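You operate a simulated robot arm through the tools that you are given. There is no shell and no other tool. Be economical: measure what you need, move in short steps, check, and stop when the job is done.

You are at the controls of a simulated robot arm. One attempt, no reset.

TASK
Top up the big pot between MIN and MAX, park the water spout.
Fine: swing the spout over the open pot and run water by the green valve handle; valve and hinged pot lid end closed, nothing spilt. Where these are worked on the way, their far stop is far enough and under half their travel is too little: hinged pot lid, water spout.

It is judged by the outcome, as a careful person would: the job done as asked, and still so three seconds after it is handed in. It fails if anything else is knocked over, pushed out of place, dropped, spilled or broken. Lids that push on must go on centred and level and be pressed home; caps that screw on are set level and turned clockwise until they are tight.

THE ROBOT
A 7-joint arm with a two-finger gripper on a trunk, on a base that drives. Base frame: it is fixed to the floor where the robot stands at the start and does not move with it; the origin is under the middle of the robot, x ahead of it, y to its left, z up. Units: mm, degrees, N and s.
With the tool pointing down near the work surface it reaches from about 220 to 700 mm from the robot's upright axis, wherever it stands. Its first joint turns from -166.0 to 166.0 degrees. Places, roughly: big burner knob [700, 200, 600]; big pot [700, -200, 800]; cylinder valve [600, -800, 1100]; green valve handle [700, 200, 1100]; hinged pot lid [900, -100, 1000]; orange spark button [600, 200, 600]; pot gauge [700, 100, 800]; pot tap [400, -100, 700]; regulator knob [500, -700, 1100]; small burner knob [900, 200, 800]; water spout [900, 100, 1200]; yellow spark button [1000, 300, 800]. Payload 2.94 kg.
The tool frame sits at the grasp point between the pads (the TCP): z along the fingers, y along the line on which they close. The tips reach 30 mm beyond it. The gripper opens to 138 mm. The gripper's body begins 109 mm behind the TCP.
Orientation is that of the tool frame in the base frame, as a unit quaternion [w, x, y, z]. With the fingers straight down and closing along the base's y, the tool's x points along the base's -x, its y along +y and its z along -z.

THE INTERFACE
- The arm moves only by the tool apply_moves. Its argument "targets" is a list of rows, each a list of 6 numbers: the shift along the tool's x, y, z in mm, then the turn, a rotation vector about the tool's x, y, z in degrees. In form: [[tx, ty, tz, ax, ay, az], ...]. A call has 1 to 12 rows; each row shifts and turns the commanded pose from where the row before left it, along the tool's axes as they then stand. "grip" is the finger opening in mm, from 0 to 138, set as the call begins (left out, the last holds). A row lasts 0.2 s, in which the tool goes at most 50 mm and 8.6 degrees; a call with a longer step from one row to the next is refused whole, and so is a gripper value outside its range. Where a pose cannot be reached the arm comes as near as it can. A force on the tool above 40 N (or 10 N above the force at the start of the call, whichever is more), or a blocked arm, ends the call early, and 0.2 s more pass. The fingers move at their own pace and stop on an object; they squeeze with about 26 N. The grip force told is the motor's: it shows also when the fingers shut on nothing. Time passes only in rows, and 0.2 s behind the last, so rows that do not move let the fingers close. It gives the time, the measured TCP pose, the force on the tool (base axes), the opening and the grip force at its end, in the units of the frame above (readings bear some noise), with the torque about the TCP (base axes, N m) and any sound that the robot's microphone picked up.
- Cameras (640 x 400 px; columns grow to the right, rows downward): "scene" is now at [10.2, 145.4, 1549.2]; the picture's right is [0.10, -0.99, 0.00], its down [-0.49, -0.05, -0.87] and it looks along [0.86, 0.09, -0.50] (base axes); focal length 214 px, centre (320, 200). "wrist" rides on the gripper at [71, 19, -146] in the tool frame; the picture's right is [-0.26, 0.96, 0.00], its down [-0.85, -0.23, -0.48] and it looks along [-0.46, -0.12, 0.88] (tool axes); focal length 280 px, centre (320, 200). There is no depth. A picture from a camera that has moved, and an enlarged one, comes with that camera's place and axes in the base frame and with its lens.
- capture(camera): a new picture of that camera. No time passes.
- raise_lower(by): slides the trunk up (or, below 0, down) by that many mm; the arm and the scene camera ride with it, the base frame stays. It gives what a move gives, with no picture.
- roll_base(legs): drives the robot by 1 to 6 legs, each [ahead, left, turn to the left] in mm, mm and degrees, along the robot's own axes; the way and the turn of a leg run together, so that a leg with both is an arc; at most 1500 mm and 180 degrees a leg. The arm and the cameras ride along, it lands a little off, and it stops where it bumps. It gives what a move gives.
- pan_tilt(pan, tilt): turns the head with the scene camera to pan (to the left, within 86 degrees either way) and tilt (down, from -29 to 69), counted from straight ahead of the robot. It gives what a move gives.
- zoom(camera, box): a new picture of the part [left, top, right, bottom] of that camera's present view, enlarged. No time passes.
- hand_in(): hands the job in; it is judged then, once.

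Work in short steps. Places have to be worked out from the pictures, the camera data and where the tool is seen: move nearer, look again, correct. Check each grasp and each placing, and mend what went wrong. You have 120 turns and 82 pictures in all, those below and enlarged ones among them. Open the gripper and draw the arm clear of the work before you hand the job in, unless the task says otherwise; then end with one line.

The tools are called after "Emit:" by a JSON object that holds its "method" and its "body". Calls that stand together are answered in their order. apply_moves: Moves the arm, as the interface text tells. Its arguments: {"type":"object","properties":{"targets":{"type":"array"},"grip":{"type":"number"}},"required":["targets"]} The other tools are called the same way: raise_lower (by) slides the trunk up or down; roll_base (legs) drives the base; pan_tilt (pan, tilt) turns the head that bears the scene camera; capture (camera) takes a picture; zoom (camera, box) takes an enlarged picture of a part of a camera's view; hand_in () hands the job in.

At the start:

```text
t: 0.0
tcp_pos: [344.0, 82.2, 1430.9]
tcp_rot: [0.002, -0.001, 1.0, 0.0]
ft_force: [-0.2, -0.3, 0.0]
ft_torque: [-0.01, 0.0, -0.02]
width: 137.8
gripper_force: 0.1
trunk travel left (down, up): [-382.0, 71.0]
robot x, y, heading: [1.2, -1.0, -0.2]
head pan, tilt: [-84.6, 44.8]
```

scene: 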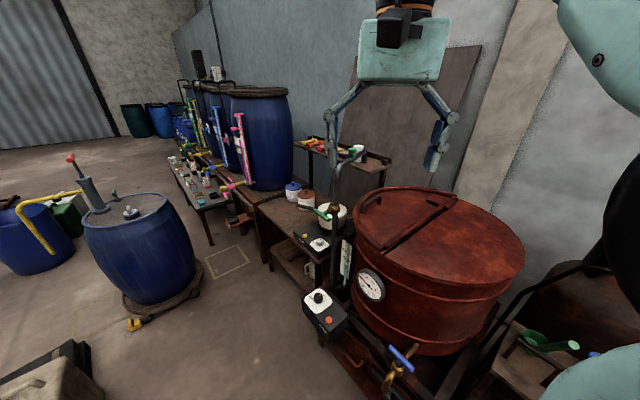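
wrist: 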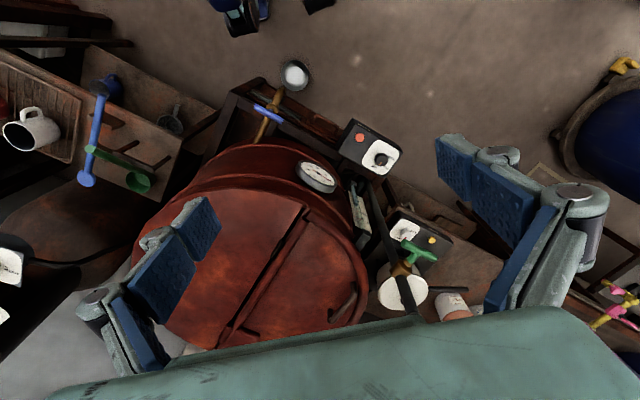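

I start with closer pictures of the pot, the spout and the valve.

Emit:
{"method": "zoom", "body": {"camera": "scene", "box": [260, 120, 540, 295]}}

Emit:
{"method": "zoom", "body": {"camera": "wrist", "box": [240, 120, 520, 295]}}

```text
2.29 times, centred on (400, 208) of scene
camera zoom: at [10.2, 145.4, 1549.2], right [0.1, -0.99, 0.0], down [-0.49, -0.05, -0.87], along [0.86, 0.09, -0.5], focal length 490 px, centre (137, 183)
```

zoom: 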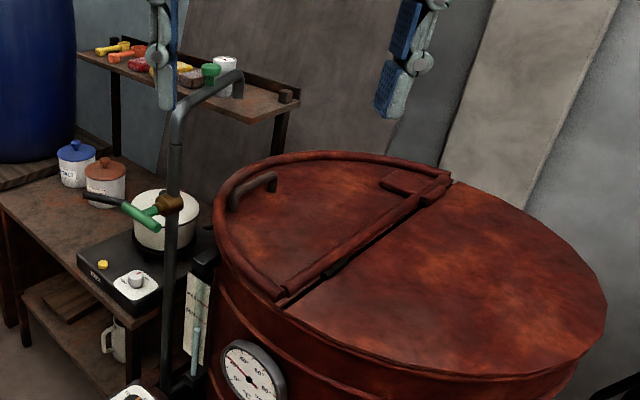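

```text
2.29 times, centred on (380, 208) of wrist
camera zoom: at [273.0, 100.8, 1575.9], right [0.26, 0.96, 0.0], down [0.85, -0.23, 0.48], along [0.46, -0.12, -0.88], focal length 641 px, centre (183, 183)
```

zoom: 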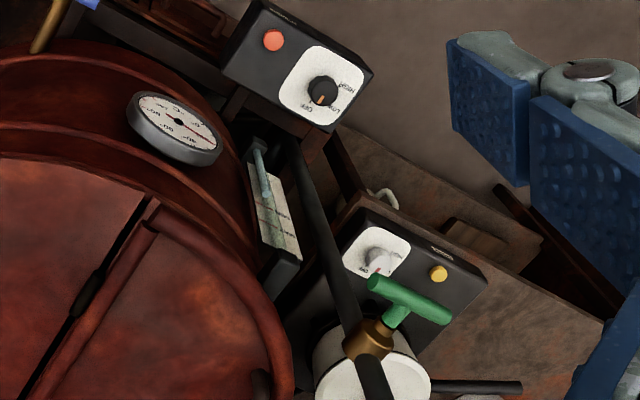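

The parked spout runs from a column at about (767,163), elbow near z 1235, to about (981,44). The valve T-bar is centred near (737,217,1056) and horizontal. The pot is centred near (785,-215) with its rim at about 1025. The lid hinges on a diagonal, and its handle is at about (877,-4,1045). I'll drive left first, then tilt down and check the way ahead.

Emit:
{"method": "roll_base", "body": {"legs": [[0, 250, 0]]}}

Emit:
{"method": "pan_tilt", "body": {"pan": 0, "tilt": 50}}

Emit:
{"method": "capture", "body": {"camera": "scene"}}

```text
t: 2.8
tcp_pos: [344.8, 333.9, 1430.9]
tcp_rot: [0.002, 0.002, 1.0, -0.001]
ft_force: [-0.6, -0.1, -0.5]
ft_torque: [0.01, -0.02, 0.0]
width: 138.0
gripper_force: 0.1
trunk travel left (down, up): [-382.0, 71.0]
robot x, y, heading: [2.9, 252.6, -0.4]
head pan, tilt: [-84.6, 44.8]
```

```text
t: 4.4
tcp_pos: [345.3, 333.1, 1431.8]
tcp_rot: [0.001, 0.004, 1.0, 0.0]
ft_force: [0.2, 0.1, 0.1]
ft_torque: [-0.01, 0.01, 0.0]
width: 138.2
gripper_force: 0.1
trunk travel left (down, up): [-382.0, 71.0]
robot x, y, heading: [1.8, 253.1, -0.2]
head pan, tilt: [0.0, 50.0]
```

```text
77 pictures are left
camera scene: at [8.4, 398.9, 1540.2], right [0.12, -0.99, 0.0], down [-0.58, -0.07, -0.81], along [0.81, 0.1, -0.58], focal length 214 px, centre (320, 200)
```

scene: 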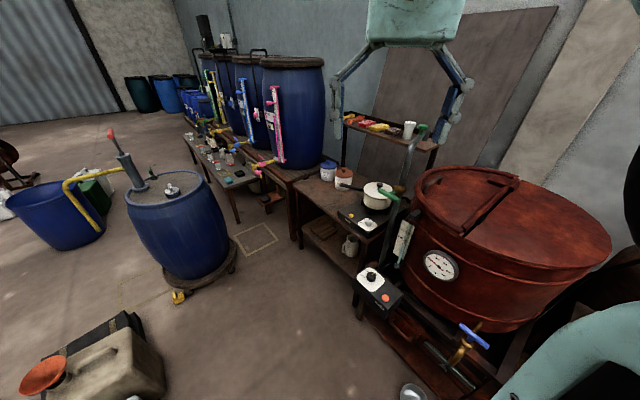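

The way ahead looks clear apart from a bowl under the tap at about (408,-60). I'll tilt fully down to see the base's footprint.

Emit:
{"method": "pan_tilt", "body": {"pan": -30, "tilt": 69}}

Emit:
{"method": "capture", "body": {"camera": "scene"}}

```text
t: 5.3
tcp_pos: [344.6, 334.1, 1431.7]
tcp_rot: [0.001, 0.003, 1.0, 0.0]
ft_force: [0.1, 0.1, -0.5]
ft_torque: [-0.01, 0.0, 0.01]
width: 137.9
gripper_force: 0.0
trunk travel left (down, up): [-382.0, 71.0]
robot x, y, heading: [3.2, 251.1, -0.3]
head pan, tilt: [-30.0, 68.8]
```

```text
76 pictures are left
camera scene: at [4.2, 399.9, 1530.8], right [0.14, -0.99, 0.0], down [-0.66, -0.09, -0.75], along [0.74, 0.1, -0.67], focal length 214 px, centre (320, 200)
```

scene: 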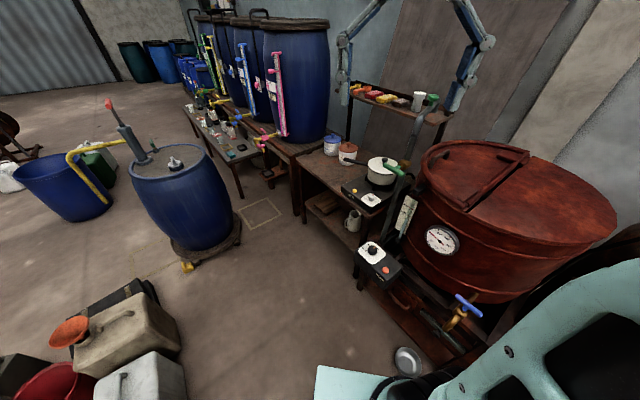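

The base front seems to be about 230 mm ahead of its centre. Going ahead 250 mm leaves it clear of both the stand (near corner about (560,90)) and the bowl.

Emit:
{"method": "roll_base", "body": {"legs": [[240, 20, 0]]}}

Emit:
{"method": "capture", "body": {"camera": "scene"}}

Emit:
{"method": "capture", "body": {"camera": "wrist"}}

```text
t: 7.0
tcp_pos: [571.2, 348.0, 1423.0]
tcp_rot: [-0.012, 0.01, 1.0, -0.004]
ft_force: [-1.3, 0.9, 0.3]
ft_torque: [-0.02, 0.01, -0.03]
width: 138.2
gripper_force: 0.1
trunk travel left (down, up): [-382.0, 71.0]
robot x, y, heading: [222.2, 267.5, -0.1]
head pan, tilt: [-30.0, 68.8]
stopped in leg 1: the robot was blocked; the commanded pose is now the measured one
```

```text
75 pictures are left
camera scene: at [220.3, 417.7, 1526.3], right [0.14, -0.99, 0.0], down [-0.7, -0.1, -0.71], along [0.7, 0.1, -0.7], focal length 214 px, centre (320, 200)
```

scene: 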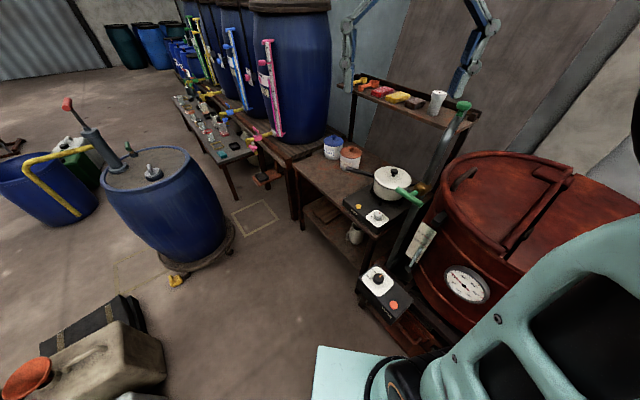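

```text
74 pictures are left
camera wrist: at [504.1, 369.5, 1568.4], right [0.28, 0.96, -0.02], down [0.85, -0.24, 0.46], along [0.44, -0.14, -0.89], focal length 280 px, centre (320, 200)
```

wrist: 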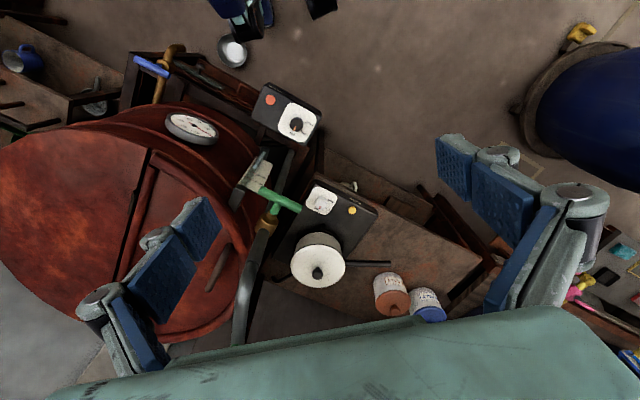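

It stopped about 20 mm short, so I check what the base touched.

Emit:
{"method": "zoom", "body": {"camera": "wrist", "box": [110, 0, 350, 150]}}

Emit:
{"method": "zoom", "body": {"camera": "scene", "box": [320, 250, 560, 400]}}

```text
2.67 times, centred on (230, 75) of wrist
camera zoom: at [504.1, 369.5, 1568.4], right [0.28, 0.96, -0.02], down [0.85, -0.24, 0.46], along [0.44, -0.14, -0.89], focal length 748 px, centre (560, 533)
```

zoom: 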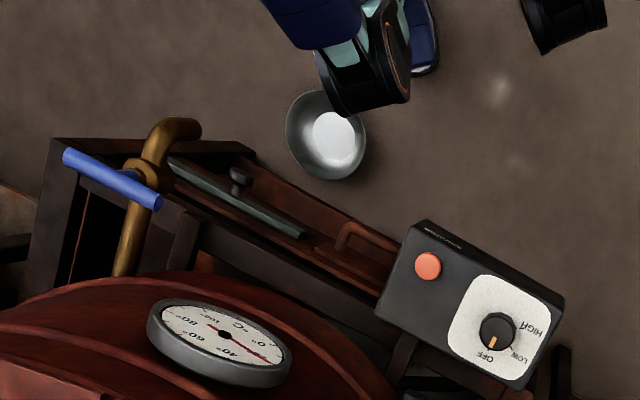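

```text
2.67 times, centred on (440, 325) of scene
camera zoom: at [220.3, 417.7, 1526.3], right [0.14, -0.99, 0.0], down [-0.7, -0.1, -0.71], along [0.7, 0.1, -0.7], focal length 572 px, centre (0, -133)
```

zoom: 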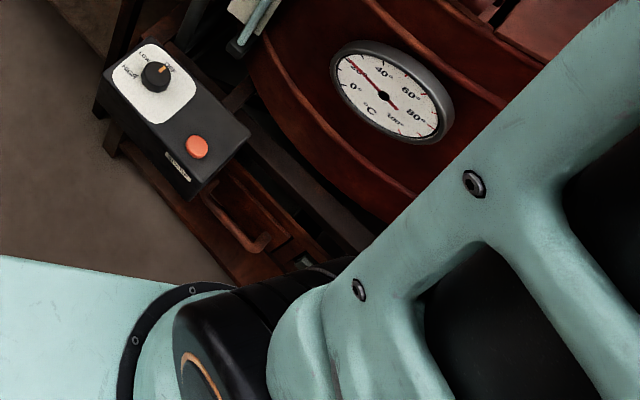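

The base's right front corner most likely touched the stand, whose front face runs diagonally from about (388,-62) to (588,81). I'll back off, turn 40° right so the base front is parallel to that face, and close in again.

Emit:
{"method": "roll_base", "body": {"legs": [[-80, 0, 0], [0, 0, -40], [115, 42, 0]]}}

Emit:
{"method": "capture", "body": {"camera": "scene"}}

Emit:
{"method": "capture", "body": {"camera": "wrist"}}

```text
t: 10.8
tcp_pos: [575.7, 64.0, 1420.7]
tcp_rot: [-0.015, 0.35, 0.937, 0.0]
ft_force: [0.3, -0.2, -0.2]
ft_torque: [0.01, 0.03, -0.01]
width: 138.3
gripper_force: 0.0
trunk travel left (down, up): [-382.0, 71.0]
robot x, y, heading: [251.3, 230.6, -40.0]
head pan, tilt: [-30.0, 68.8]
```

```text
71 pictures are left
camera scene: at [348.1, 342.8, 1525.1], right [-0.52, -0.85, 0.0], down [-0.61, 0.38, -0.7], along [0.59, -0.37, -0.72], focal length 214 px, centre (320, 200)
```

scene: 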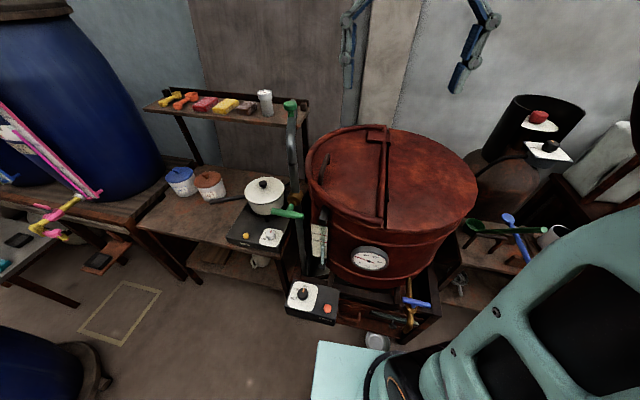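

```text
70 pictures are left
camera wrist: at [538.2, 123.2, 1567.2], right [0.83, 0.56, -0.02], down [0.5, -0.73, 0.46], along [0.24, -0.39, -0.89], focal length 280 px, centre (320, 200)
```

wrist: 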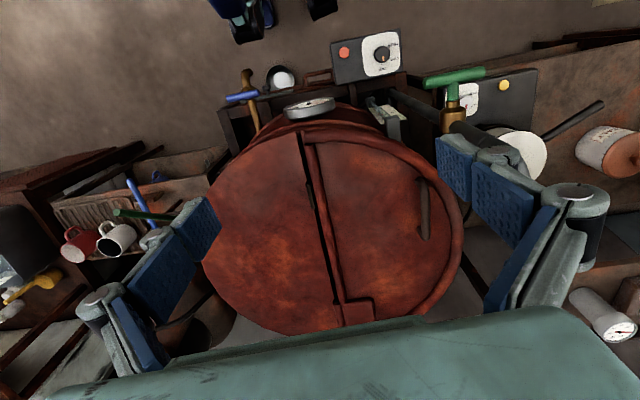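

Well placed now. I zoom on the spout and on the sight glass.

Emit:
{"method": "zoom", "body": {"camera": "scene", "box": [230, 80, 390, 180]}}

Emit:
{"method": "zoom", "body": {"camera": "scene", "box": [260, 180, 388, 260]}}

Emit:
{"method": "zoom", "body": {"camera": "wrist", "box": [290, 40, 530, 190]}}

```text
4.00 times, centred on (310, 130) of scene
camera zoom: at [348.1, 342.8, 1525.1], right [-0.52, -0.85, 0.0], down [-0.61, 0.38, -0.7], along [0.59, -0.37, -0.72], focal length 858 px, centre (360, 480)
```

zoom: 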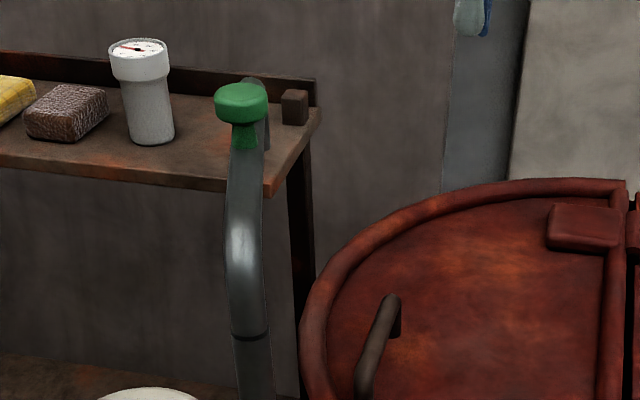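

```text
5.00 times, centred on (324, 220) of scene
camera zoom: at [348.1, 342.8, 1525.1], right [-0.52, -0.85, 0.0], down [-0.61, 0.38, -0.7], along [0.59, -0.37, -0.72], focal length 1072 px, centre (300, 100)
```

zoom: 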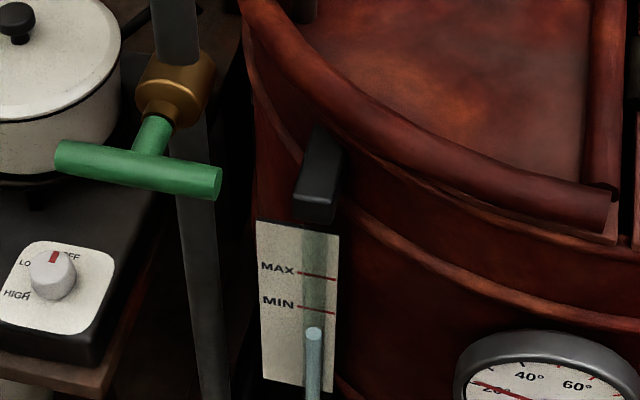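

```text
2.67 times, centred on (410, 115) of wrist
camera zoom: at [538.2, 123.2, 1567.2], right [0.83, 0.56, -0.02], down [0.5, -0.73, 0.46], along [0.24, -0.39, -0.89], focal length 748 px, centre (80, 427)
```

zoom: 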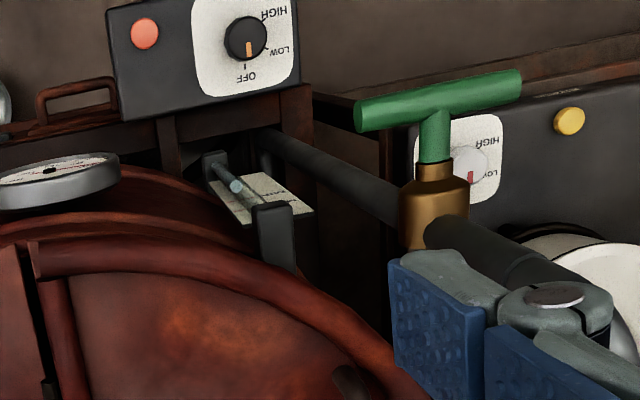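

Water stands just below MIN. The green knob at about (880,103,1285) sits on the spout arm. The lid handle bar runs parallel to the hinge from (816,47) to (911,-45) at z ≈ 1062, about 220 mm from the hinge line. I'll tilt the tool 20° so the body stays away from the spout, and move to a point above the handle.

Emit:
{"method": "apply_moves", "body": {"targets": [[0, 0, 0, -6.7, -0.5, 1.3], [0, 0, 0, -6.7, -0.5, 1.3], [0, 0, 0, -6.6, -0.5, 1.3], [-27.5, 3, 32, 0, 0, 0], [-27.5, 3, 32, 0, 0, 0], [-27.5, 3, 32, 0, 0, 0], [-27.5, 3, 32, 0, 0, 0], [-27.5, 3, 32, 0, 0, 0], [-27.5, 3, 32, 0, 0, 0]], "grip": 70}}

Emit:
{"method": "capture", "body": {"camera": "wrist"}}

Emit:
{"method": "capture", "body": {"camera": "scene"}}

```text
t: 12.8
tcp_pos: [747.8, 6.2, 1241.4]
tcp_rot: [0.058, 0.379, 0.91, 0.157]
ft_force: [-0.4, -0.2, 0.5]
ft_torque: [-0.03, 0.0, 0.01]
width: 70.2
gripper_force: 0.1
trunk travel left (down, up): [-382.0, 71.0]
robot x, y, heading: [250.2, 228.9, -40.3]
head pan, tilt: [-30.0, 68.8]
```

```text
66 pictures are left
camera wrist: at [678.1, 33.4, 1385.9], right [0.83, 0.46, 0.32], down [0.34, -0.87, 0.36], along [0.44, -0.19, -0.88], focal length 280 px, centre (320, 200)
```

wrist: 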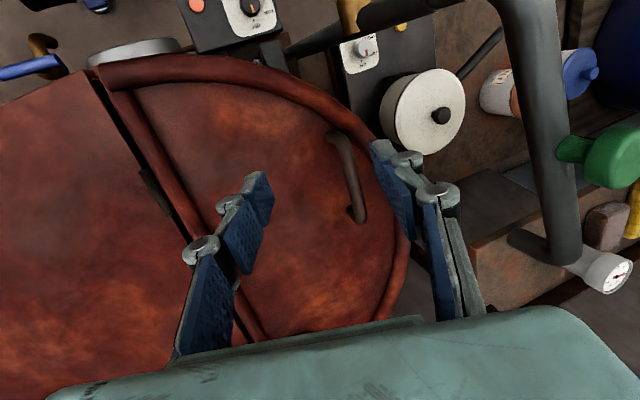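

```text
65 pictures are left
camera scene: at [298.5, 332.4, 1497.2], right [-0.94, -0.34, 0.0], down [-0.32, 0.88, -0.36], along [0.12, -0.34, -0.93], focal length 214 px, centre (320, 200)
```

scene: 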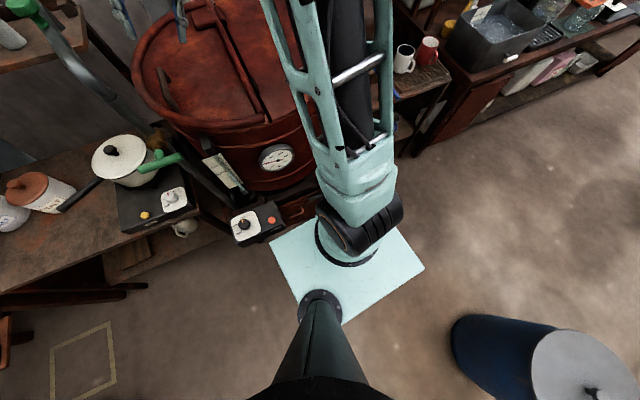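

The handle mid is confirmed at about (865,4,1062). I come in to 40 mm short and check the alignment.

Emit:
{"method": "apply_moves", "body": {"targets": [[-21.5, 4.5, 35.5, 0, 0, 0], [-21.5, 4.5, 35.5, 0, 0, 0], [-21.5, 4.5, 35.5, 0, 0, 0], [-21.5, 4.5, 35.5, 0, 0, 0]]}}

Emit:
{"method": "capture", "body": {"camera": "wrist"}}

```text
t: 13.8
tcp_pos: [852.3, -9.3, 1113.1]
tcp_rot: [0.059, 0.378, 0.91, 0.157]
ft_force: [0.5, -0.5, 0.1]
ft_torque: [-0.01, 0.0, 0.01]
width: 69.9
gripper_force: 0.0
trunk travel left (down, up): [-382.0, 71.0]
robot x, y, heading: [252.5, 231.4, -39.9]
head pan, tilt: [-30.0, 68.8]
```

```text
64 pictures are left
camera wrist: at [781.2, 18.7, 1257.0], right [0.83, 0.46, 0.32], down [0.34, -0.87, 0.36], along [0.44, -0.19, -0.88], focal length 280 px, centre (320, 200)
```

wrist: 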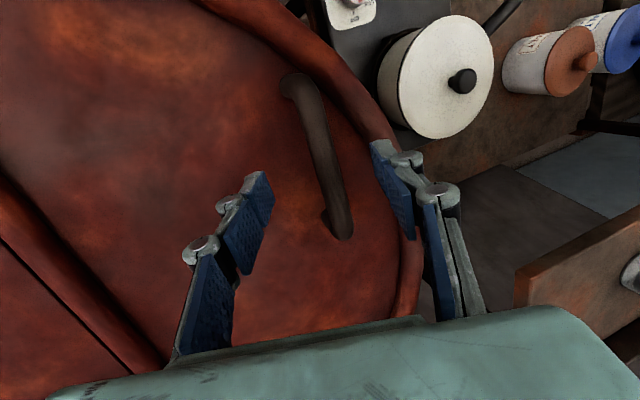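

The bar lies in the middle between the fingers. I advance 40 mm and close.

Emit:
{"method": "apply_moves", "body": {"targets": [[0, 0, 20, 0, 0, 0], [0, 0, 20, 0, 0, 0]]}}

Emit:
{"method": "apply_moves", "body": {"targets": [[0, 0, 0, 0, 0, 0], [0, 0, 0, 0, 0, 0], [0, 0, 0, 0, 0, 0]], "grip": 0}}

Emit:
{"method": "capture", "body": {"camera": "wrist"}}

```text
t: 14.4
tcp_pos: [859.4, 1.0, 1077.8]
tcp_rot: [0.059, 0.378, 0.91, 0.157]
ft_force: [0.5, 1.0, -0.3]
ft_torque: [-0.01, 0.01, 0.01]
width: 69.7
gripper_force: 0.1
trunk travel left (down, up): [-382.0, 71.0]
robot x, y, heading: [249.8, 230.1, -40.2]
head pan, tilt: [-30.0, 68.8]
```

```text
t: 15.2
tcp_pos: [862.1, 4.4, 1078.8]
tcp_rot: [0.059, 0.377, 0.911, 0.157]
ft_force: [10.2, 5.7, 3.0]
ft_torque: [0.07, -0.17, 0.11]
width: 16.9
gripper_force: 42.1
trunk travel left (down, up): [-382.0, 71.0]
robot x, y, heading: [251.5, 226.4, -40.3]
head pan, tilt: [-30.0, 68.8]
```

```text
63 pictures are left
camera wrist: at [791.6, 30.9, 1221.7], right [0.83, 0.46, 0.32], down [0.34, -0.87, 0.36], along [0.44, -0.19, -0.88], focal length 280 px, centre (320, 200)
```

wrist: 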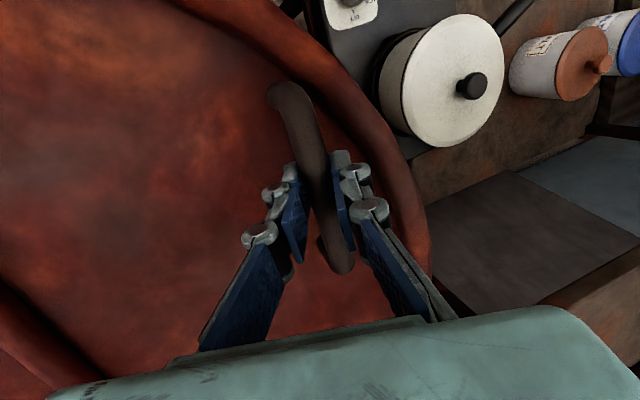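

The handle is gripped (17 mm). I start swinging the lid up about its hinge in 8° steps.

Emit:
{"method": "apply_moves", "body": {"targets": [[0, 1.9, -31.4, -8, 0, 0], [0, 1.9, -31.4, -8, 0, 0], [0, 1.9, -31.4, -8, 0, 0]]}}

Emit:
{"method": "capture", "body": {"camera": "wrist"}}

```text
t: 16.0
tcp_pos: [836.6, -21.8, 1166.2]
tcp_rot: [0.137, 0.356, 0.858, 0.343]
ft_force: [12.0, 10.3, 7.6]
ft_torque: [0.03, 0.21, 0.38]
width: 16.6
gripper_force: 42.4
trunk travel left (down, up): [-382.0, 71.0]
robot x, y, heading: [254.9, 230.3, -39.9]
head pan, tilt: [-30.0, 68.8]
```

```text
62 pictures are left
camera wrist: at [725.3, -35.2, 1284.0], right [0.69, 0.31, 0.66], down [0.25, -0.95, 0.18], along [0.68, 0.05, -0.73], focal length 280 px, centre (320, 200)
```

wrist: 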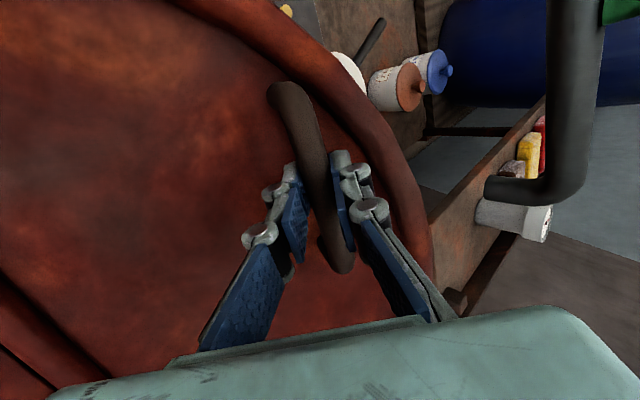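

The lid follows well with small forces. I go on three more steps.

Emit:
{"method": "apply_moves", "body": {"targets": [[0, 1.9, -31.4, -8, 0, 0], [0, 1.9, -31.4, -8, 0, 0], [0, 1.9, -31.4, -8, 0, 0]]}}

```text
t: 16.8
tcp_pos: [785.6, -72.1, 1228.4]
tcp_rot: [0.209, 0.319, 0.767, 0.516]
ft_force: [15.0, 8.9, 23.1]
ft_torque: [-0.02, -0.02, 0.55]
width: 16.7
gripper_force: 42.4
trunk travel left (down, up): [-382.0, 71.0]
robot x, y, heading: [254.4, 229.3, -39.9]
head pan, tilt: [-30.0, 68.8]
```

Forces point slightly outward, so I widen the arc a little. I carry on with less tool rotation and let the bar pivot in the pads.

Emit:
{"method": "apply_moves", "body": {"targets": [[0, 3.9, -31.4, -4, 0, 0], [0, 1.7, -31.5, -4, 0, 0], [0, -1, -31.4, -4, 0, 0]]}}

Emit:
{"method": "capture", "body": {"camera": "wrist"}}

```text
t: 17.6
tcp_pos: [718.7, -137.9, 1261.6]
tcp_rot: [0.241, 0.299, 0.709, 0.591]
ft_force: [-4.3, 4.1, 10.5]
ft_torque: [-0.52, -0.37, -0.14]
width: 16.8
gripper_force: 42.7
trunk travel left (down, up): [-382.0, 71.0]
robot x, y, heading: [250.9, 230.4, -40.2]
head pan, tilt: [-30.0, 68.8]
```

```text
61 pictures are left
camera wrist: at [570.7, -187.9, 1306.7], right [0.32, -0.07, 0.94], down [0.24, -0.96, -0.15], along [0.92, 0.27, -0.29], focal length 280 px, centre (320, 200)
```

wrist: 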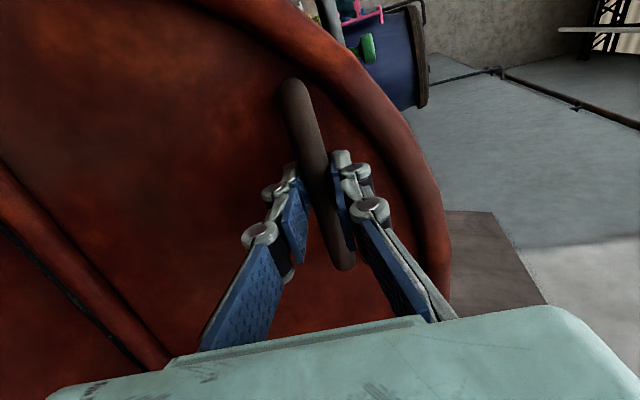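

The lid is about 73° open. Three more steps, watching for its stop.

Emit:
{"method": "apply_moves", "body": {"targets": [[0, -4.5, -31, -4, 0, 0], [0, -6.5, -30.7, -4, 0, 0], [0, -9, -30.1, -4, 0, 0]]}}

```text
t: 18.4
tcp_pos: [653.4, -204.9, 1251.8]
tcp_rot: [0.271, 0.271, 0.644, 0.662]
ft_force: [-10.1, 0.5, 14.5]
ft_torque: [-0.24, -0.25, 0.09]
width: 16.7
gripper_force: 42.5
trunk travel left (down, up): [-382.0, 71.0]
robot x, y, heading: [249.4, 231.6, -40.1]
head pan, tilt: [-30.0, 68.8]
```

θ is about 96° with no stop felt yet. I go a little further.

Emit:
{"method": "apply_moves", "body": {"targets": [[0, -11, -29.5, -3, 0, 0], [0, -13.6, -28.4, -3, 0, 0]]}}

Emit:
{"method": "capture", "body": {"camera": "wrist"}}

```text
t: 18.9
tcp_pos: [638.8, -219.5, 1244.7]
tcp_rot: [0.279, 0.252, 0.622, 0.687]
ft_force: [-1.7, 8.3, 6.9]
ft_torque: [0.03, -0.09, 0.34]
width: 16.8
gripper_force: 42.9
trunk travel left (down, up): [-382.0, 71.0]
robot x, y, heading: [251.3, 228.4, -40.0]
head pan, tilt: [-30.0, 68.8]
stopped in row 2: the force on the tool passed its limit at 49 N (the readings are from after the stop); the commanded pose is now the measured one
```

```text
60 pictures are left
camera wrist: at [485.1, -277.1, 1247.6], right [0.12, -0.25, 0.96], down [0.29, -0.91, -0.28], along [0.95, 0.32, -0.04], focal length 280 px, centre (320, 200)
```

wrist: 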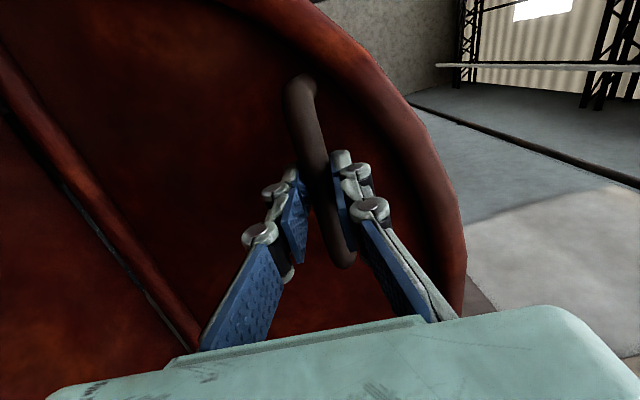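

The lid is at its stop, about 101° and past vertical. I release gently and back away.

Emit:
{"method": "apply_moves", "body": {"targets": [[0, 0, 0, 0, 0, 0], [0, 0, 0, 0, 0, 0], [0, 0, -10, 0, 0, 0], [0, 0, -30, 0, 0, 0], [0, 0, -40, 0, 0, 0]], "grip": 60}}

Emit:
{"method": "pan_tilt", "body": {"pan": 10, "tilt": 30}}

Emit:
{"method": "capture", "body": {"camera": "wrist"}}

Emit:
{"method": "capture", "body": {"camera": "scene"}}

```text
t: 20.1
tcp_pos: [582.4, -282.9, 1233.5]
tcp_rot: [0.279, 0.257, 0.621, 0.686]
ft_force: [-0.1, 0.3, -0.3]
ft_torque: [-0.02, 0.02, 0.02]
width: 60.2
gripper_force: 0.1
trunk travel left (down, up): [-382.0, 71.0]
robot x, y, heading: [251.9, 229.2, -39.7]
head pan, tilt: [-30.0, 68.8]
```

```text
t: 21.2
tcp_pos: [582.2, -281.6, 1235.3]
tcp_rot: [0.279, 0.256, 0.621, 0.686]
ft_force: [-0.2, -0.5, -0.4]
ft_torque: [-0.01, -0.01, 0.02]
width: 60.2
gripper_force: 0.0
trunk travel left (down, up): [-382.0, 71.0]
robot x, y, heading: [254.7, 232.0, -40.0]
head pan, tilt: [10.0, 30.0]
```

```text
59 pictures are left
camera wrist: at [429.5, -337.8, 1238.1], right [0.12, -0.25, 0.96], down [0.29, -0.92, -0.28], along [0.95, 0.31, -0.04], focal length 280 px, centre (320, 200)
```

wrist: 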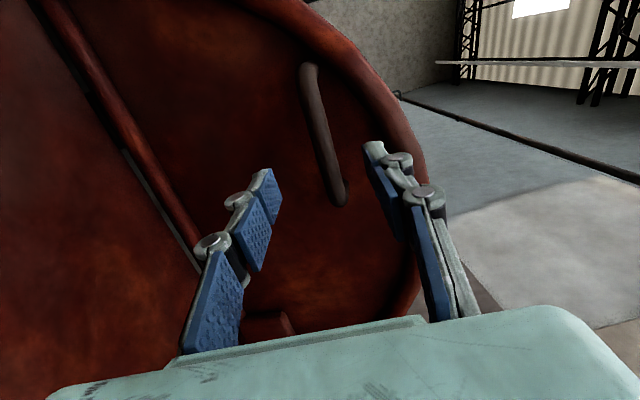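

```text
58 pictures are left
camera scene: at [356.9, 340.1, 1548.6], right [-0.5, -0.87, 0.0], down [-0.43, 0.25, -0.87], along [0.75, -0.43, -0.5], focal length 214 px, centre (320, 200)
```

scene: 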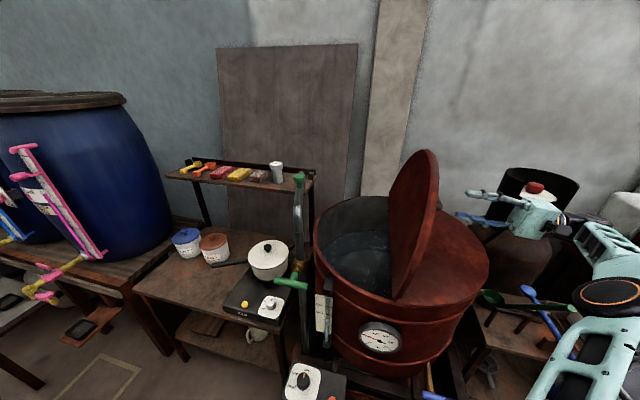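

The lid stands open and water can be seen in the pot. I zoom on the spout.

Emit:
{"method": "zoom", "body": {"camera": "scene", "box": [230, 150, 422, 270]}}

```text
3.33 times, centred on (326, 210) of scene
camera zoom: at [356.9, 340.1, 1548.6], right [-0.5, -0.87, 0.0], down [-0.43, 0.25, -0.87], along [0.75, -0.43, -0.5], focal length 715 px, centre (300, 167)
```

zoom: 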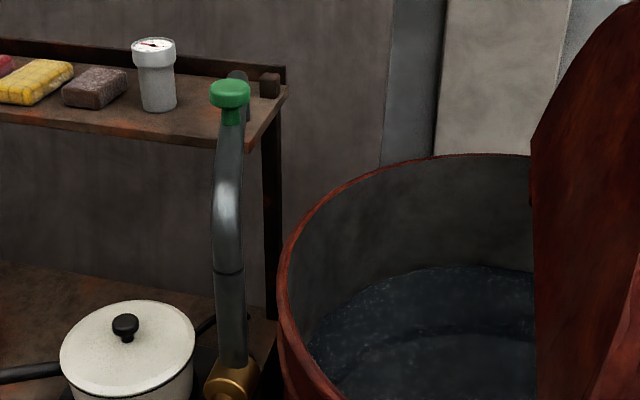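

The knob head is at about (882,103,1288) and the column axis near (778,159), a swing radius of about 118 mm. I go up and around the lid edge and turn the tool down.

Emit:
{"method": "apply_moves", "body": {"targets": [[20, 35, -15, 0, 0, 0], [35, 30, 0, 0, 0, 0], [35, 30, 0, 0, 0, 0], [35, 30, 0, 0, 0, 0], [35, 30, 0, 0, 0, 0], [35, 30, 0, 0, 0, 0]]}}

Emit:
{"method": "apply_moves", "body": {"targets": [[0, 0, 0, 8, 0, 0], [0, 0, 0, 8, 0, 0], [0, 0, 0, 8, 0, 0], [0, 0, 0, 8, 0, 0], [0, 0, 0, 8, 0, 0], [0, 0, 0, 8, 0, 0], [0, 0, 0, 8, 0, 0], [0, 0, 0, 8, 0, 0], [0, 0, 0, 8, 0, 0], [0, 0, 0, 8, 0, 0], [0, 0, 0, 8, 0, 0], [0, 0, 0, 8, 0, 0]]}}

```text
t: 22.6
tcp_pos: [419.0, -166.1, 1417.6]
tcp_rot: [0.28, 0.255, 0.621, 0.687]
ft_force: [0.8, -0.2, 0.9]
ft_torque: [0.02, 0.03, 0.0]
width: 60.1
gripper_force: 0.2
trunk travel left (down, up): [-382.0, 71.0]
robot x, y, heading: [249.3, 232.3, -40.4]
head pan, tilt: [10.0, 30.0]
```

```text
t: 25.2
tcp_pos: [373.1, -129.3, 1365.8]
tcp_rot: [0.024, 0.379, 0.923, 0.061]
ft_force: [-0.3, -0.7, -1.0]
ft_torque: [0.03, 0.0, 0.03]
width: 59.9
gripper_force: 0.0
out of reach, approached as far as the arm can: row 4, 5, 6, 7
trunk travel left (down, up): [-382.0, 71.0]
robot x, y, heading: [254.8, 231.0, -40.3]
head pan, tilt: [10.0, 30.0]
```

Some rows were out of reach, so I let it settle with a null move and read the pose.

Emit:
{"method": "apply_moves", "body": {"targets": [[0, 0, 0, 0, 0, 0], [0, 0, 0, 0, 0, 0]]}}

```text
t: 25.8
tcp_pos: [372.9, -129.2, 1364.0]
tcp_rot: [0.023, 0.378, 0.924, 0.061]
ft_force: [1.2, 0.4, -1.1]
ft_torque: [0.0, -0.04, -0.01]
width: 60.1
gripper_force: 0.0
trunk travel left (down, up): [-382.0, 71.0]
robot x, y, heading: [254.5, 231.8, -40.1]
head pan, tilt: [10.0, 30.0]
```

I level the tool, align its closing axis with the spout's tangent (62°), and travel above the lid towards the knob.

Emit:
{"method": "apply_moves", "body": {"targets": [[0, 0, -20, 7.5, 0, 0], [0, 0, -16, 0, 0, -8.3], [0, 0, 0, 0, 0, -8.3], [-28.4, 37, 0, 0, 0, 0], [-28.4, 37, 0, 0, 0, 0], [-28.4, 37, 0, 0, 0, 0], [-28.4, 37, 0, 0, 0, 0], [-28.4, 37, 0, 0, 0, 0], [-28.4, 37, 0, 0, 0, 0], [-28.4, 37, 0, 0, 0, 0], [-28.4, 37, 0, 0, 0, 0], [-28.4, 37, 0, 0, 0, 0]]}}

Emit:
{"method": "capture", "body": {"camera": "wrist"}}

Emit:
{"method": "capture", "body": {"camera": "scene"}}

```text
t: 28.4
tcp_pos: [687.3, 15.3, 1397.6]
tcp_rot: [0.001, 0.241, 0.97, 0.001]
ft_force: [0.7, 0.7, -0.4]
ft_torque: [-0.04, -0.04, 0.02]
width: 60.4
gripper_force: 0.1
out of reach, approached as far as the arm can: row 11, 12
trunk travel left (down, up): [-382.0, 71.0]
robot x, y, heading: [253.1, 227.6, -40.0]
head pan, tilt: [10.0, 30.0]
```

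```text
56 pictures are left
camera wrist: at [632.8, 64.9, 1542.8], right [0.68, 0.73, 0.0], down [0.64, -0.6, 0.48], along [0.35, -0.32, -0.88], focal length 280 px, centre (320, 200)
```

wrist: 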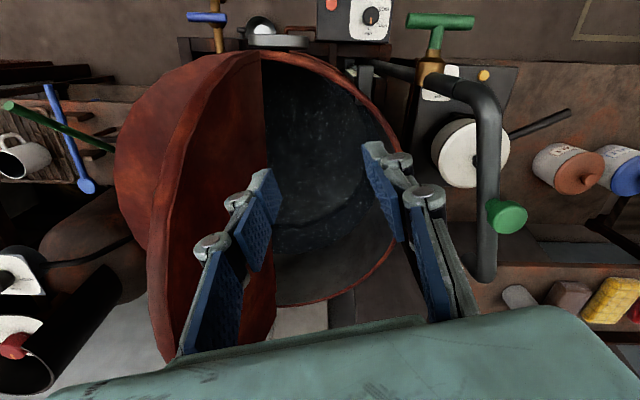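

```text
55 pictures are left
camera scene: at [356.2, 340.6, 1548.7], right [-0.5, -0.87, 0.0], down [-0.43, 0.25, -0.87], along [0.75, -0.43, -0.5], focal length 214 px, centre (320, 200)
```

scene: 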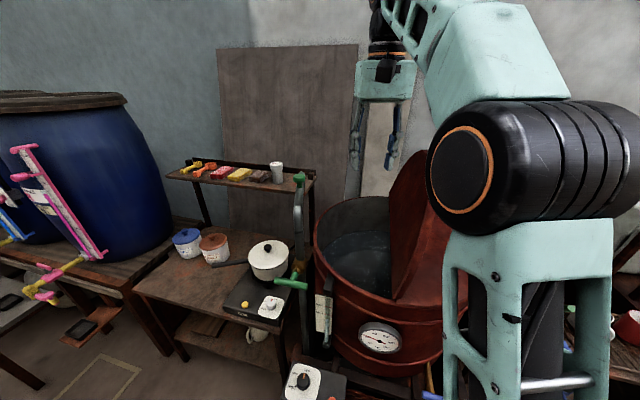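

From here the knob is confirmed at (883,105,1288). A vertical tool can't reach it at this height, so I pitch the tool 45° forward and move to a pre-grasp 60 mm back.

Emit:
{"method": "apply_moves", "body": {"targets": [[0, 0, 0, 0, -7.5, 0], [0, 0, 0, 0, -7.5, 0], [0, 0, 0, 0, -7.5, 0], [0, 0, 0, 0, -7.5, 0], [0, 0, 0, 0, -7.5, 0], [0, 0, 0, 0, -7.5, 0], [-3, 43, 7, 0, 0, 0], [-3, 43, 7, 0, 0, 0], [-3, 43, 7, 0, 0, 0], [-3, 43, 7, 0, 0, 0], [0, 0, 40, 0, 0, 0], [0, 0, 40, 0, 0, 0]]}}

Emit:
{"method": "capture", "body": {"camera": "wrist"}}

```text
t: 31.0
tcp_pos: [842.8, 125.1, 1328.2]
tcp_rot: [0.37, 0.223, 0.897, -0.09]
ft_force: [0.0, -0.6, 0.0]
ft_torque: [0.01, 0.0, 0.04]
width: 60.2
gripper_force: 0.0
trunk travel left (down, up): [-382.0, 71.0]
robot x, y, heading: [250.9, 227.5, -40.1]
head pan, tilt: [10.0, 30.0]
```

```text
54 pictures are left
camera wrist: at [717.5, 213.1, 1381.0], right [0.62, 0.77, 0.19], down [0.13, -0.33, 0.94], along [0.78, -0.55, -0.3], focal length 280 px, centre (320, 200)
```

wrist: 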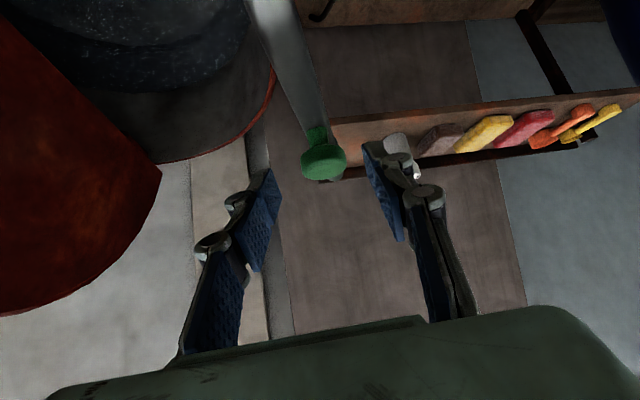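

The knob is exactly on the tool line. I advance 50 mm and narrow the fingers to a loose cage of about 48 mm.

Emit:
{"method": "apply_moves", "body": {"targets": [[0, 0, 25, 0, 0, 0], [0, 0, 25, 0, 0, 0]]}}

Emit:
{"method": "apply_moves", "body": {"targets": [[0, 0, 0, 0, 0, 0], [0, 0, 0, 0, 0, 0]], "grip": 46}}

Emit:
{"method": "capture", "body": {"camera": "wrist"}}

```text
t: 31.6
tcp_pos: [877.0, 110.2, 1291.9]
tcp_rot: [0.371, 0.224, 0.897, -0.091]
ft_force: [0.5, 0.1, 0.0]
ft_torque: [0.0, 0.02, 0.01]
width: 60.3
gripper_force: 0.1
trunk travel left (down, up): [-382.0, 71.0]
robot x, y, heading: [251.2, 228.9, -39.8]
head pan, tilt: [10.0, 30.0]
```

```text
t: 32.2
tcp_pos: [876.9, 111.4, 1293.3]
tcp_rot: [0.371, 0.224, 0.897, -0.091]
ft_force: [-0.3, 0.0, -0.8]
ft_torque: [-0.02, 0.0, 0.0]
width: 45.7
gripper_force: 0.0
trunk travel left (down, up): [-382.0, 71.0]
robot x, y, heading: [252.8, 230.5, -40.3]
head pan, tilt: [10.0, 30.0]
```

```text
53 pictures are left
camera wrist: at [750.1, 198.2, 1345.2], right [0.62, 0.77, 0.19], down [0.13, -0.33, 0.94], along [0.78, -0.55, -0.3], focal length 280 px, centre (320, 200)
```

wrist: 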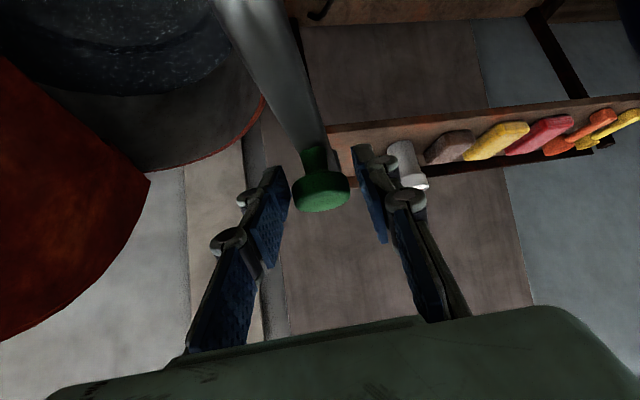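

The knob is caged. I begin swinging the spout clockwise towards the pot, turning the tool rigidly about the column.

Emit:
{"method": "apply_moves", "body": {"targets": [[0.8, -16, -0.8, 5.66, 0, 5.66], [0.8, -16, -0.8, 5.66, 0, 5.66], [0.8, -16, -0.8, 5.66, 0, 5.66]]}}

Emit:
{"method": "capture", "body": {"camera": "wrist"}}

```text
t: 33.0
tcp_pos: [846.0, 71.8, 1293.8]
tcp_rot: [0.343, 0.407, 0.83, -0.168]
ft_force: [0.6, -0.3, 0.0]
ft_torque: [-0.01, 0.02, 0.0]
width: 46.3
gripper_force: 0.1
trunk travel left (down, up): [-382.0, 71.0]
robot x, y, heading: [252.7, 229.6, -40.2]
head pan, tilt: [10.0, 30.0]
```

```text
52 pictures are left
camera wrist: at [766.6, 203.3, 1345.8], right [0.88, 0.45, 0.19], down [-0.02, -0.35, 0.94], along [0.48, -0.82, -0.3], focal length 280 px, centre (320, 200)
```

wrist: 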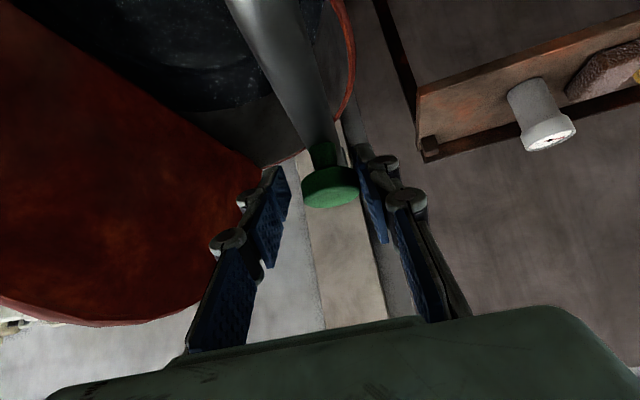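

The spout follows freely. Three more steps.

Emit:
{"method": "apply_moves", "body": {"targets": [[0.8, -16, -0.8, 5.66, 0, 5.66], [0.8, -16, -0.8, 5.66, 0, 5.66], [0.8, -16, -0.8, 5.66, 0, 5.66]]}}

Emit:
{"method": "capture", "body": {"camera": "wrist"}}

Emit:
{"method": "capture", "body": {"camera": "scene"}}

```text
t: 33.8
tcp_pos: [800.7, 49.9, 1292.2]
tcp_rot: [0.3, 0.57, 0.728, -0.235]
ft_force: [1.3, -0.1, -0.3]
ft_torque: [0.01, 0.02, 0.04]
width: 46.2
gripper_force: 0.6
trunk travel left (down, up): [-382.0, 71.0]
robot x, y, heading: [253.3, 230.8, -40.0]
head pan, tilt: [10.0, 30.0]
```

```text
51 pictures are left
camera wrist: at [783.3, 202.6, 1345.1], right [0.98, 0.05, 0.18], down [-0.16, -0.31, 0.94], along [0.11, -0.95, -0.3], focal length 280 px, centre (320, 200)
```

wrist: 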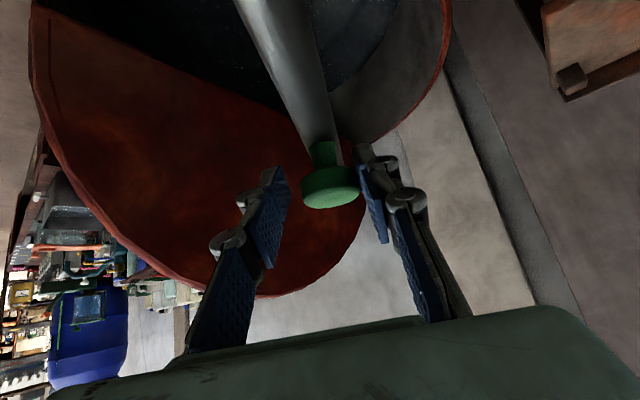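

```text
50 pictures are left
camera scene: at [357.2, 340.1, 1548.6], right [-0.5, -0.87, 0.0], down [-0.43, 0.25, -0.87], along [0.75, -0.43, -0.5], focal length 214 px, centre (320, 200)
```

scene: 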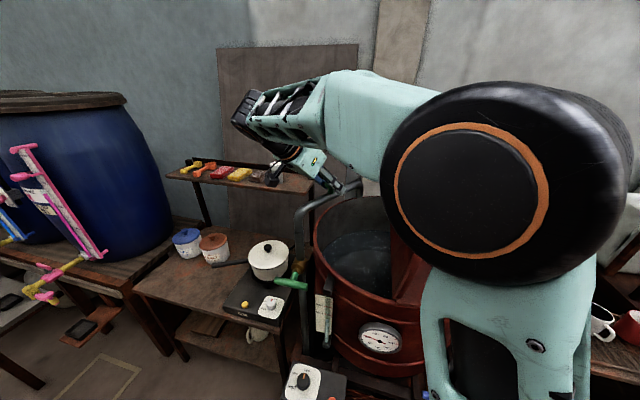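

The spout is at about -74° (started at about -27°) and the nozzle is over the opening. I go three more steps so it's clearly past mid travel and still well over the water.

Emit:
{"method": "apply_moves", "body": {"targets": [[0.8, -16, -0.8, 5.66, 0, 5.66], [0.8, -16, -0.8, 5.66, 0, 5.66], [0.8, -16, -0.8, 5.66, 0, 5.66]]}}

Emit:
{"method": "capture", "body": {"camera": "wrist"}}

```text
t: 34.6
tcp_pos: [757.8, 51.8, 1291.4]
tcp_rot: [0.245, 0.707, 0.596, -0.291]
ft_force: [15.3, 0.7, 1.2]
ft_torque: [-0.22, -0.24, 0.26]
width: 56.3
gripper_force: 7.8
trunk travel left (down, up): [-382.0, 71.0]
robot x, y, heading: [252.2, 231.7, -40.1]
head pan, tilt: [10.0, 30.0]
```

```text
49 pictures are left
camera wrist: at [802.9, 196.9, 1344.4], right [0.92, -0.35, 0.19], down [-0.27, -0.22, 0.94], along [-0.28, -0.91, -0.3], focal length 280 px, centre (320, 200)
```

wrist: 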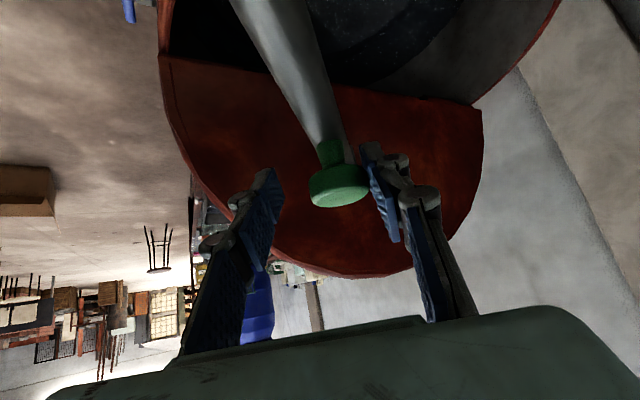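

The 15 N force means the spout has reached its far stop at about -92°, with the nozzle over the open half. I ease off and withdraw along the tool axis.

Emit:
{"method": "apply_moves", "body": {"targets": [[0, 6, 0, 0, 0, 0], [0, 0, -10, 0, 0, 0], [0, 0, -40, 0, 0, 0], [0, 0, -40, 0, 0, 0]], "grip": 64}}

Emit:
{"method": "capture", "body": {"camera": "wrist"}}

```text
t: 35.6
tcp_pos: [770.5, 113.0, 1357.8]
tcp_rot: [0.244, 0.707, 0.595, -0.293]
ft_force: [0.1, 0.2, 0.0]
ft_torque: [0.01, -0.02, -0.02]
width: 64.1
gripper_force: 0.2
trunk travel left (down, up): [-382.0, 71.0]
robot x, y, heading: [254.8, 230.9, -39.9]
head pan, tilt: [10.0, 30.0]
```

```text
48 pictures are left
camera wrist: at [816.2, 260.1, 1410.0], right [0.92, -0.35, 0.18], down [-0.27, -0.22, 0.94], along [-0.29, -0.91, -0.3], focal length 280 px, centre (320, 200)
```

wrist: 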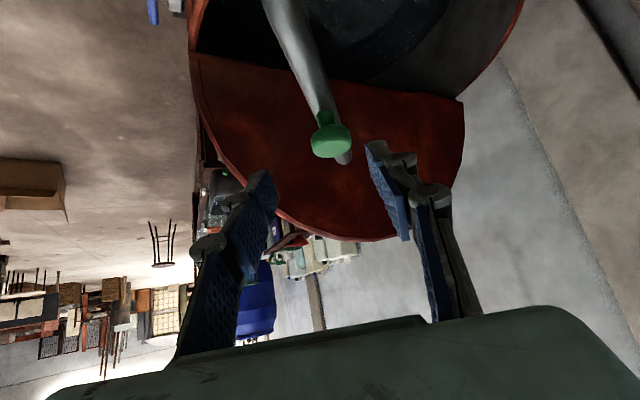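

Next is the valve. I withdraw to about (700,250,1300), then turn the tool to horizontal, pointing (0.7,-0.7,0) along the valve stem with the fingers closing vertically.

Emit:
{"method": "apply_moves", "body": {"targets": [[32, -23, -11.3, 0, 0, 0], [32, -23, -11.3, 0, 0, 0], [32, -23, -11.3, 0, 0, 0], [32, -23, -11.3, 0, 0, 0]]}}

Emit:
{"method": "apply_moves", "body": {"targets": [[0, 0, 0, -6.29, 0.7, 5.27], [0, 0, 0, -6.29, 0.7, 5.27], [0, 0, 0, -6.29, 0.7, 5.27], [0, 0, 0, -6.29, 0.7, 5.27], [0, 0, 0, -6.29, 0.7, 5.27], [0, 0, 0, -6.29, 0.7, 5.27], [0, 0, 0, -6.29, 0.7, 5.27], [0, 0, 0, -6.29, 0.7, 5.27], [0, 0, 0, -6.29, 0.7, 5.27], [0, 0, 0, -6.29, 0.7, 5.27], [0, 0, 0, -6.29, 0.7, 5.27]]}}

Emit:
{"method": "capture", "body": {"camera": "wrist"}}

Emit:
{"method": "capture", "body": {"camera": "scene"}}

```text
t: 36.6
tcp_pos: [701.7, 249.9, 1301.4]
tcp_rot: [0.245, 0.708, 0.595, -0.292]
ft_force: [0.3, 0.0, -0.5]
ft_torque: [-0.04, 0.01, 0.02]
width: 63.9
gripper_force: 0.0
trunk travel left (down, up): [-382.0, 71.0]
robot x, y, heading: [252.9, 231.7, -39.7]
head pan, tilt: [10.0, 30.0]
```

```text
t: 38.4
tcp_pos: [693.4, 162.8, 1287.7]
tcp_rot: [0.424, 0.825, 0.348, 0.14]
ft_force: [0.7, -0.1, -0.6]
ft_torque: [-0.07, 0.0, -0.07]
width: 64.0
gripper_force: 0.2
out of reach, approached as far as the arm can: row 7
trunk travel left (down, up): [-382.0, 71.0]
robot x, y, heading: [252.2, 229.3, -40.0]
head pan, tilt: [10.0, 30.0]
stopped in row 9: the arm was blocked; the commanded pose is now the measured one
```

```text
47 pictures are left
camera wrist: at [677.6, 291.3, 1385.1], right [0.25, -0.57, 0.79], down [-0.97, -0.21, 0.16], along [0.07, -0.8, -0.6], focal length 280 px, centre (320, 200)
```

wrist: 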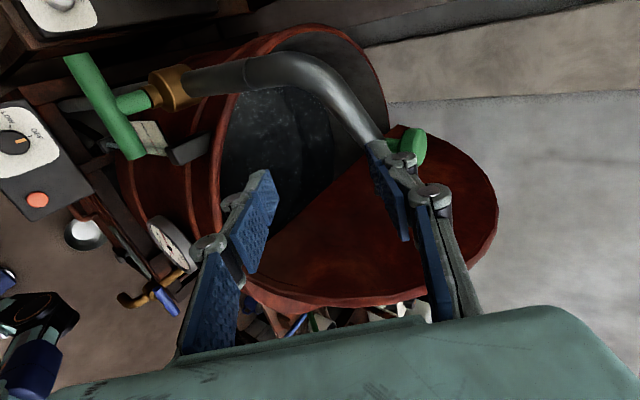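

```text
46 pictures are left
camera scene: at [281.5, 295.6, 1551.1], right [-1.0, -0.04, 0.0], down [-0.02, 0.47, -0.88], along [0.04, -0.88, -0.48], focal length 214 px, centre (320, 200)
```

scene: 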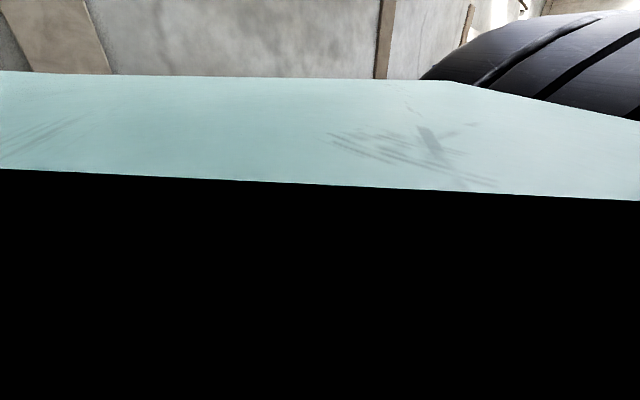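

The arm's elbow ran against the head mast, because a horizontal tool this far to the left doesn't suit this stance. I move the tool to the right and up to free it.

Emit:
{"method": "apply_moves", "body": {"targets": [[-28.4, 30.2, -11.1, 0, 0, 0], [-28.4, 30.2, -11.1, 0, 0, 0], [-28.4, 30.2, -11.1, 0, 0, 0], [-28.4, 30.2, -11.1, 0, 0, 0]]}}

Emit:
{"method": "capture", "body": {"camera": "scene"}}

```text
t: 39.3
tcp_pos: [613.9, 54.2, 1290.4]
tcp_rot: [0.364, 0.86, 0.352, 0.057]
ft_force: [0.0, 0.2, 0.0]
ft_torque: [0.0, 0.02, 0.0]
width: 64.1
gripper_force: 0.0
trunk travel left (down, up): [-382.0, 71.0]
robot x, y, heading: [254.2, 227.6, -40.2]
head pan, tilt: [10.0, 30.0]
stopped in row 4: the arm was blocked; the commanded pose is now the measured one
```

```text
45 pictures are left
camera scene: at [250.5, 298.9, 1552.3], right [-0.95, 0.31, 0.0], down [0.14, 0.44, -0.89], along [-0.28, -0.84, -0.46], focal length 214 px, centre (320, 200)
```

scene: 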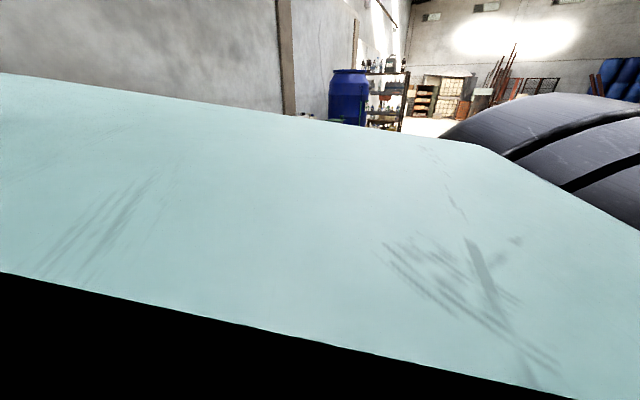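

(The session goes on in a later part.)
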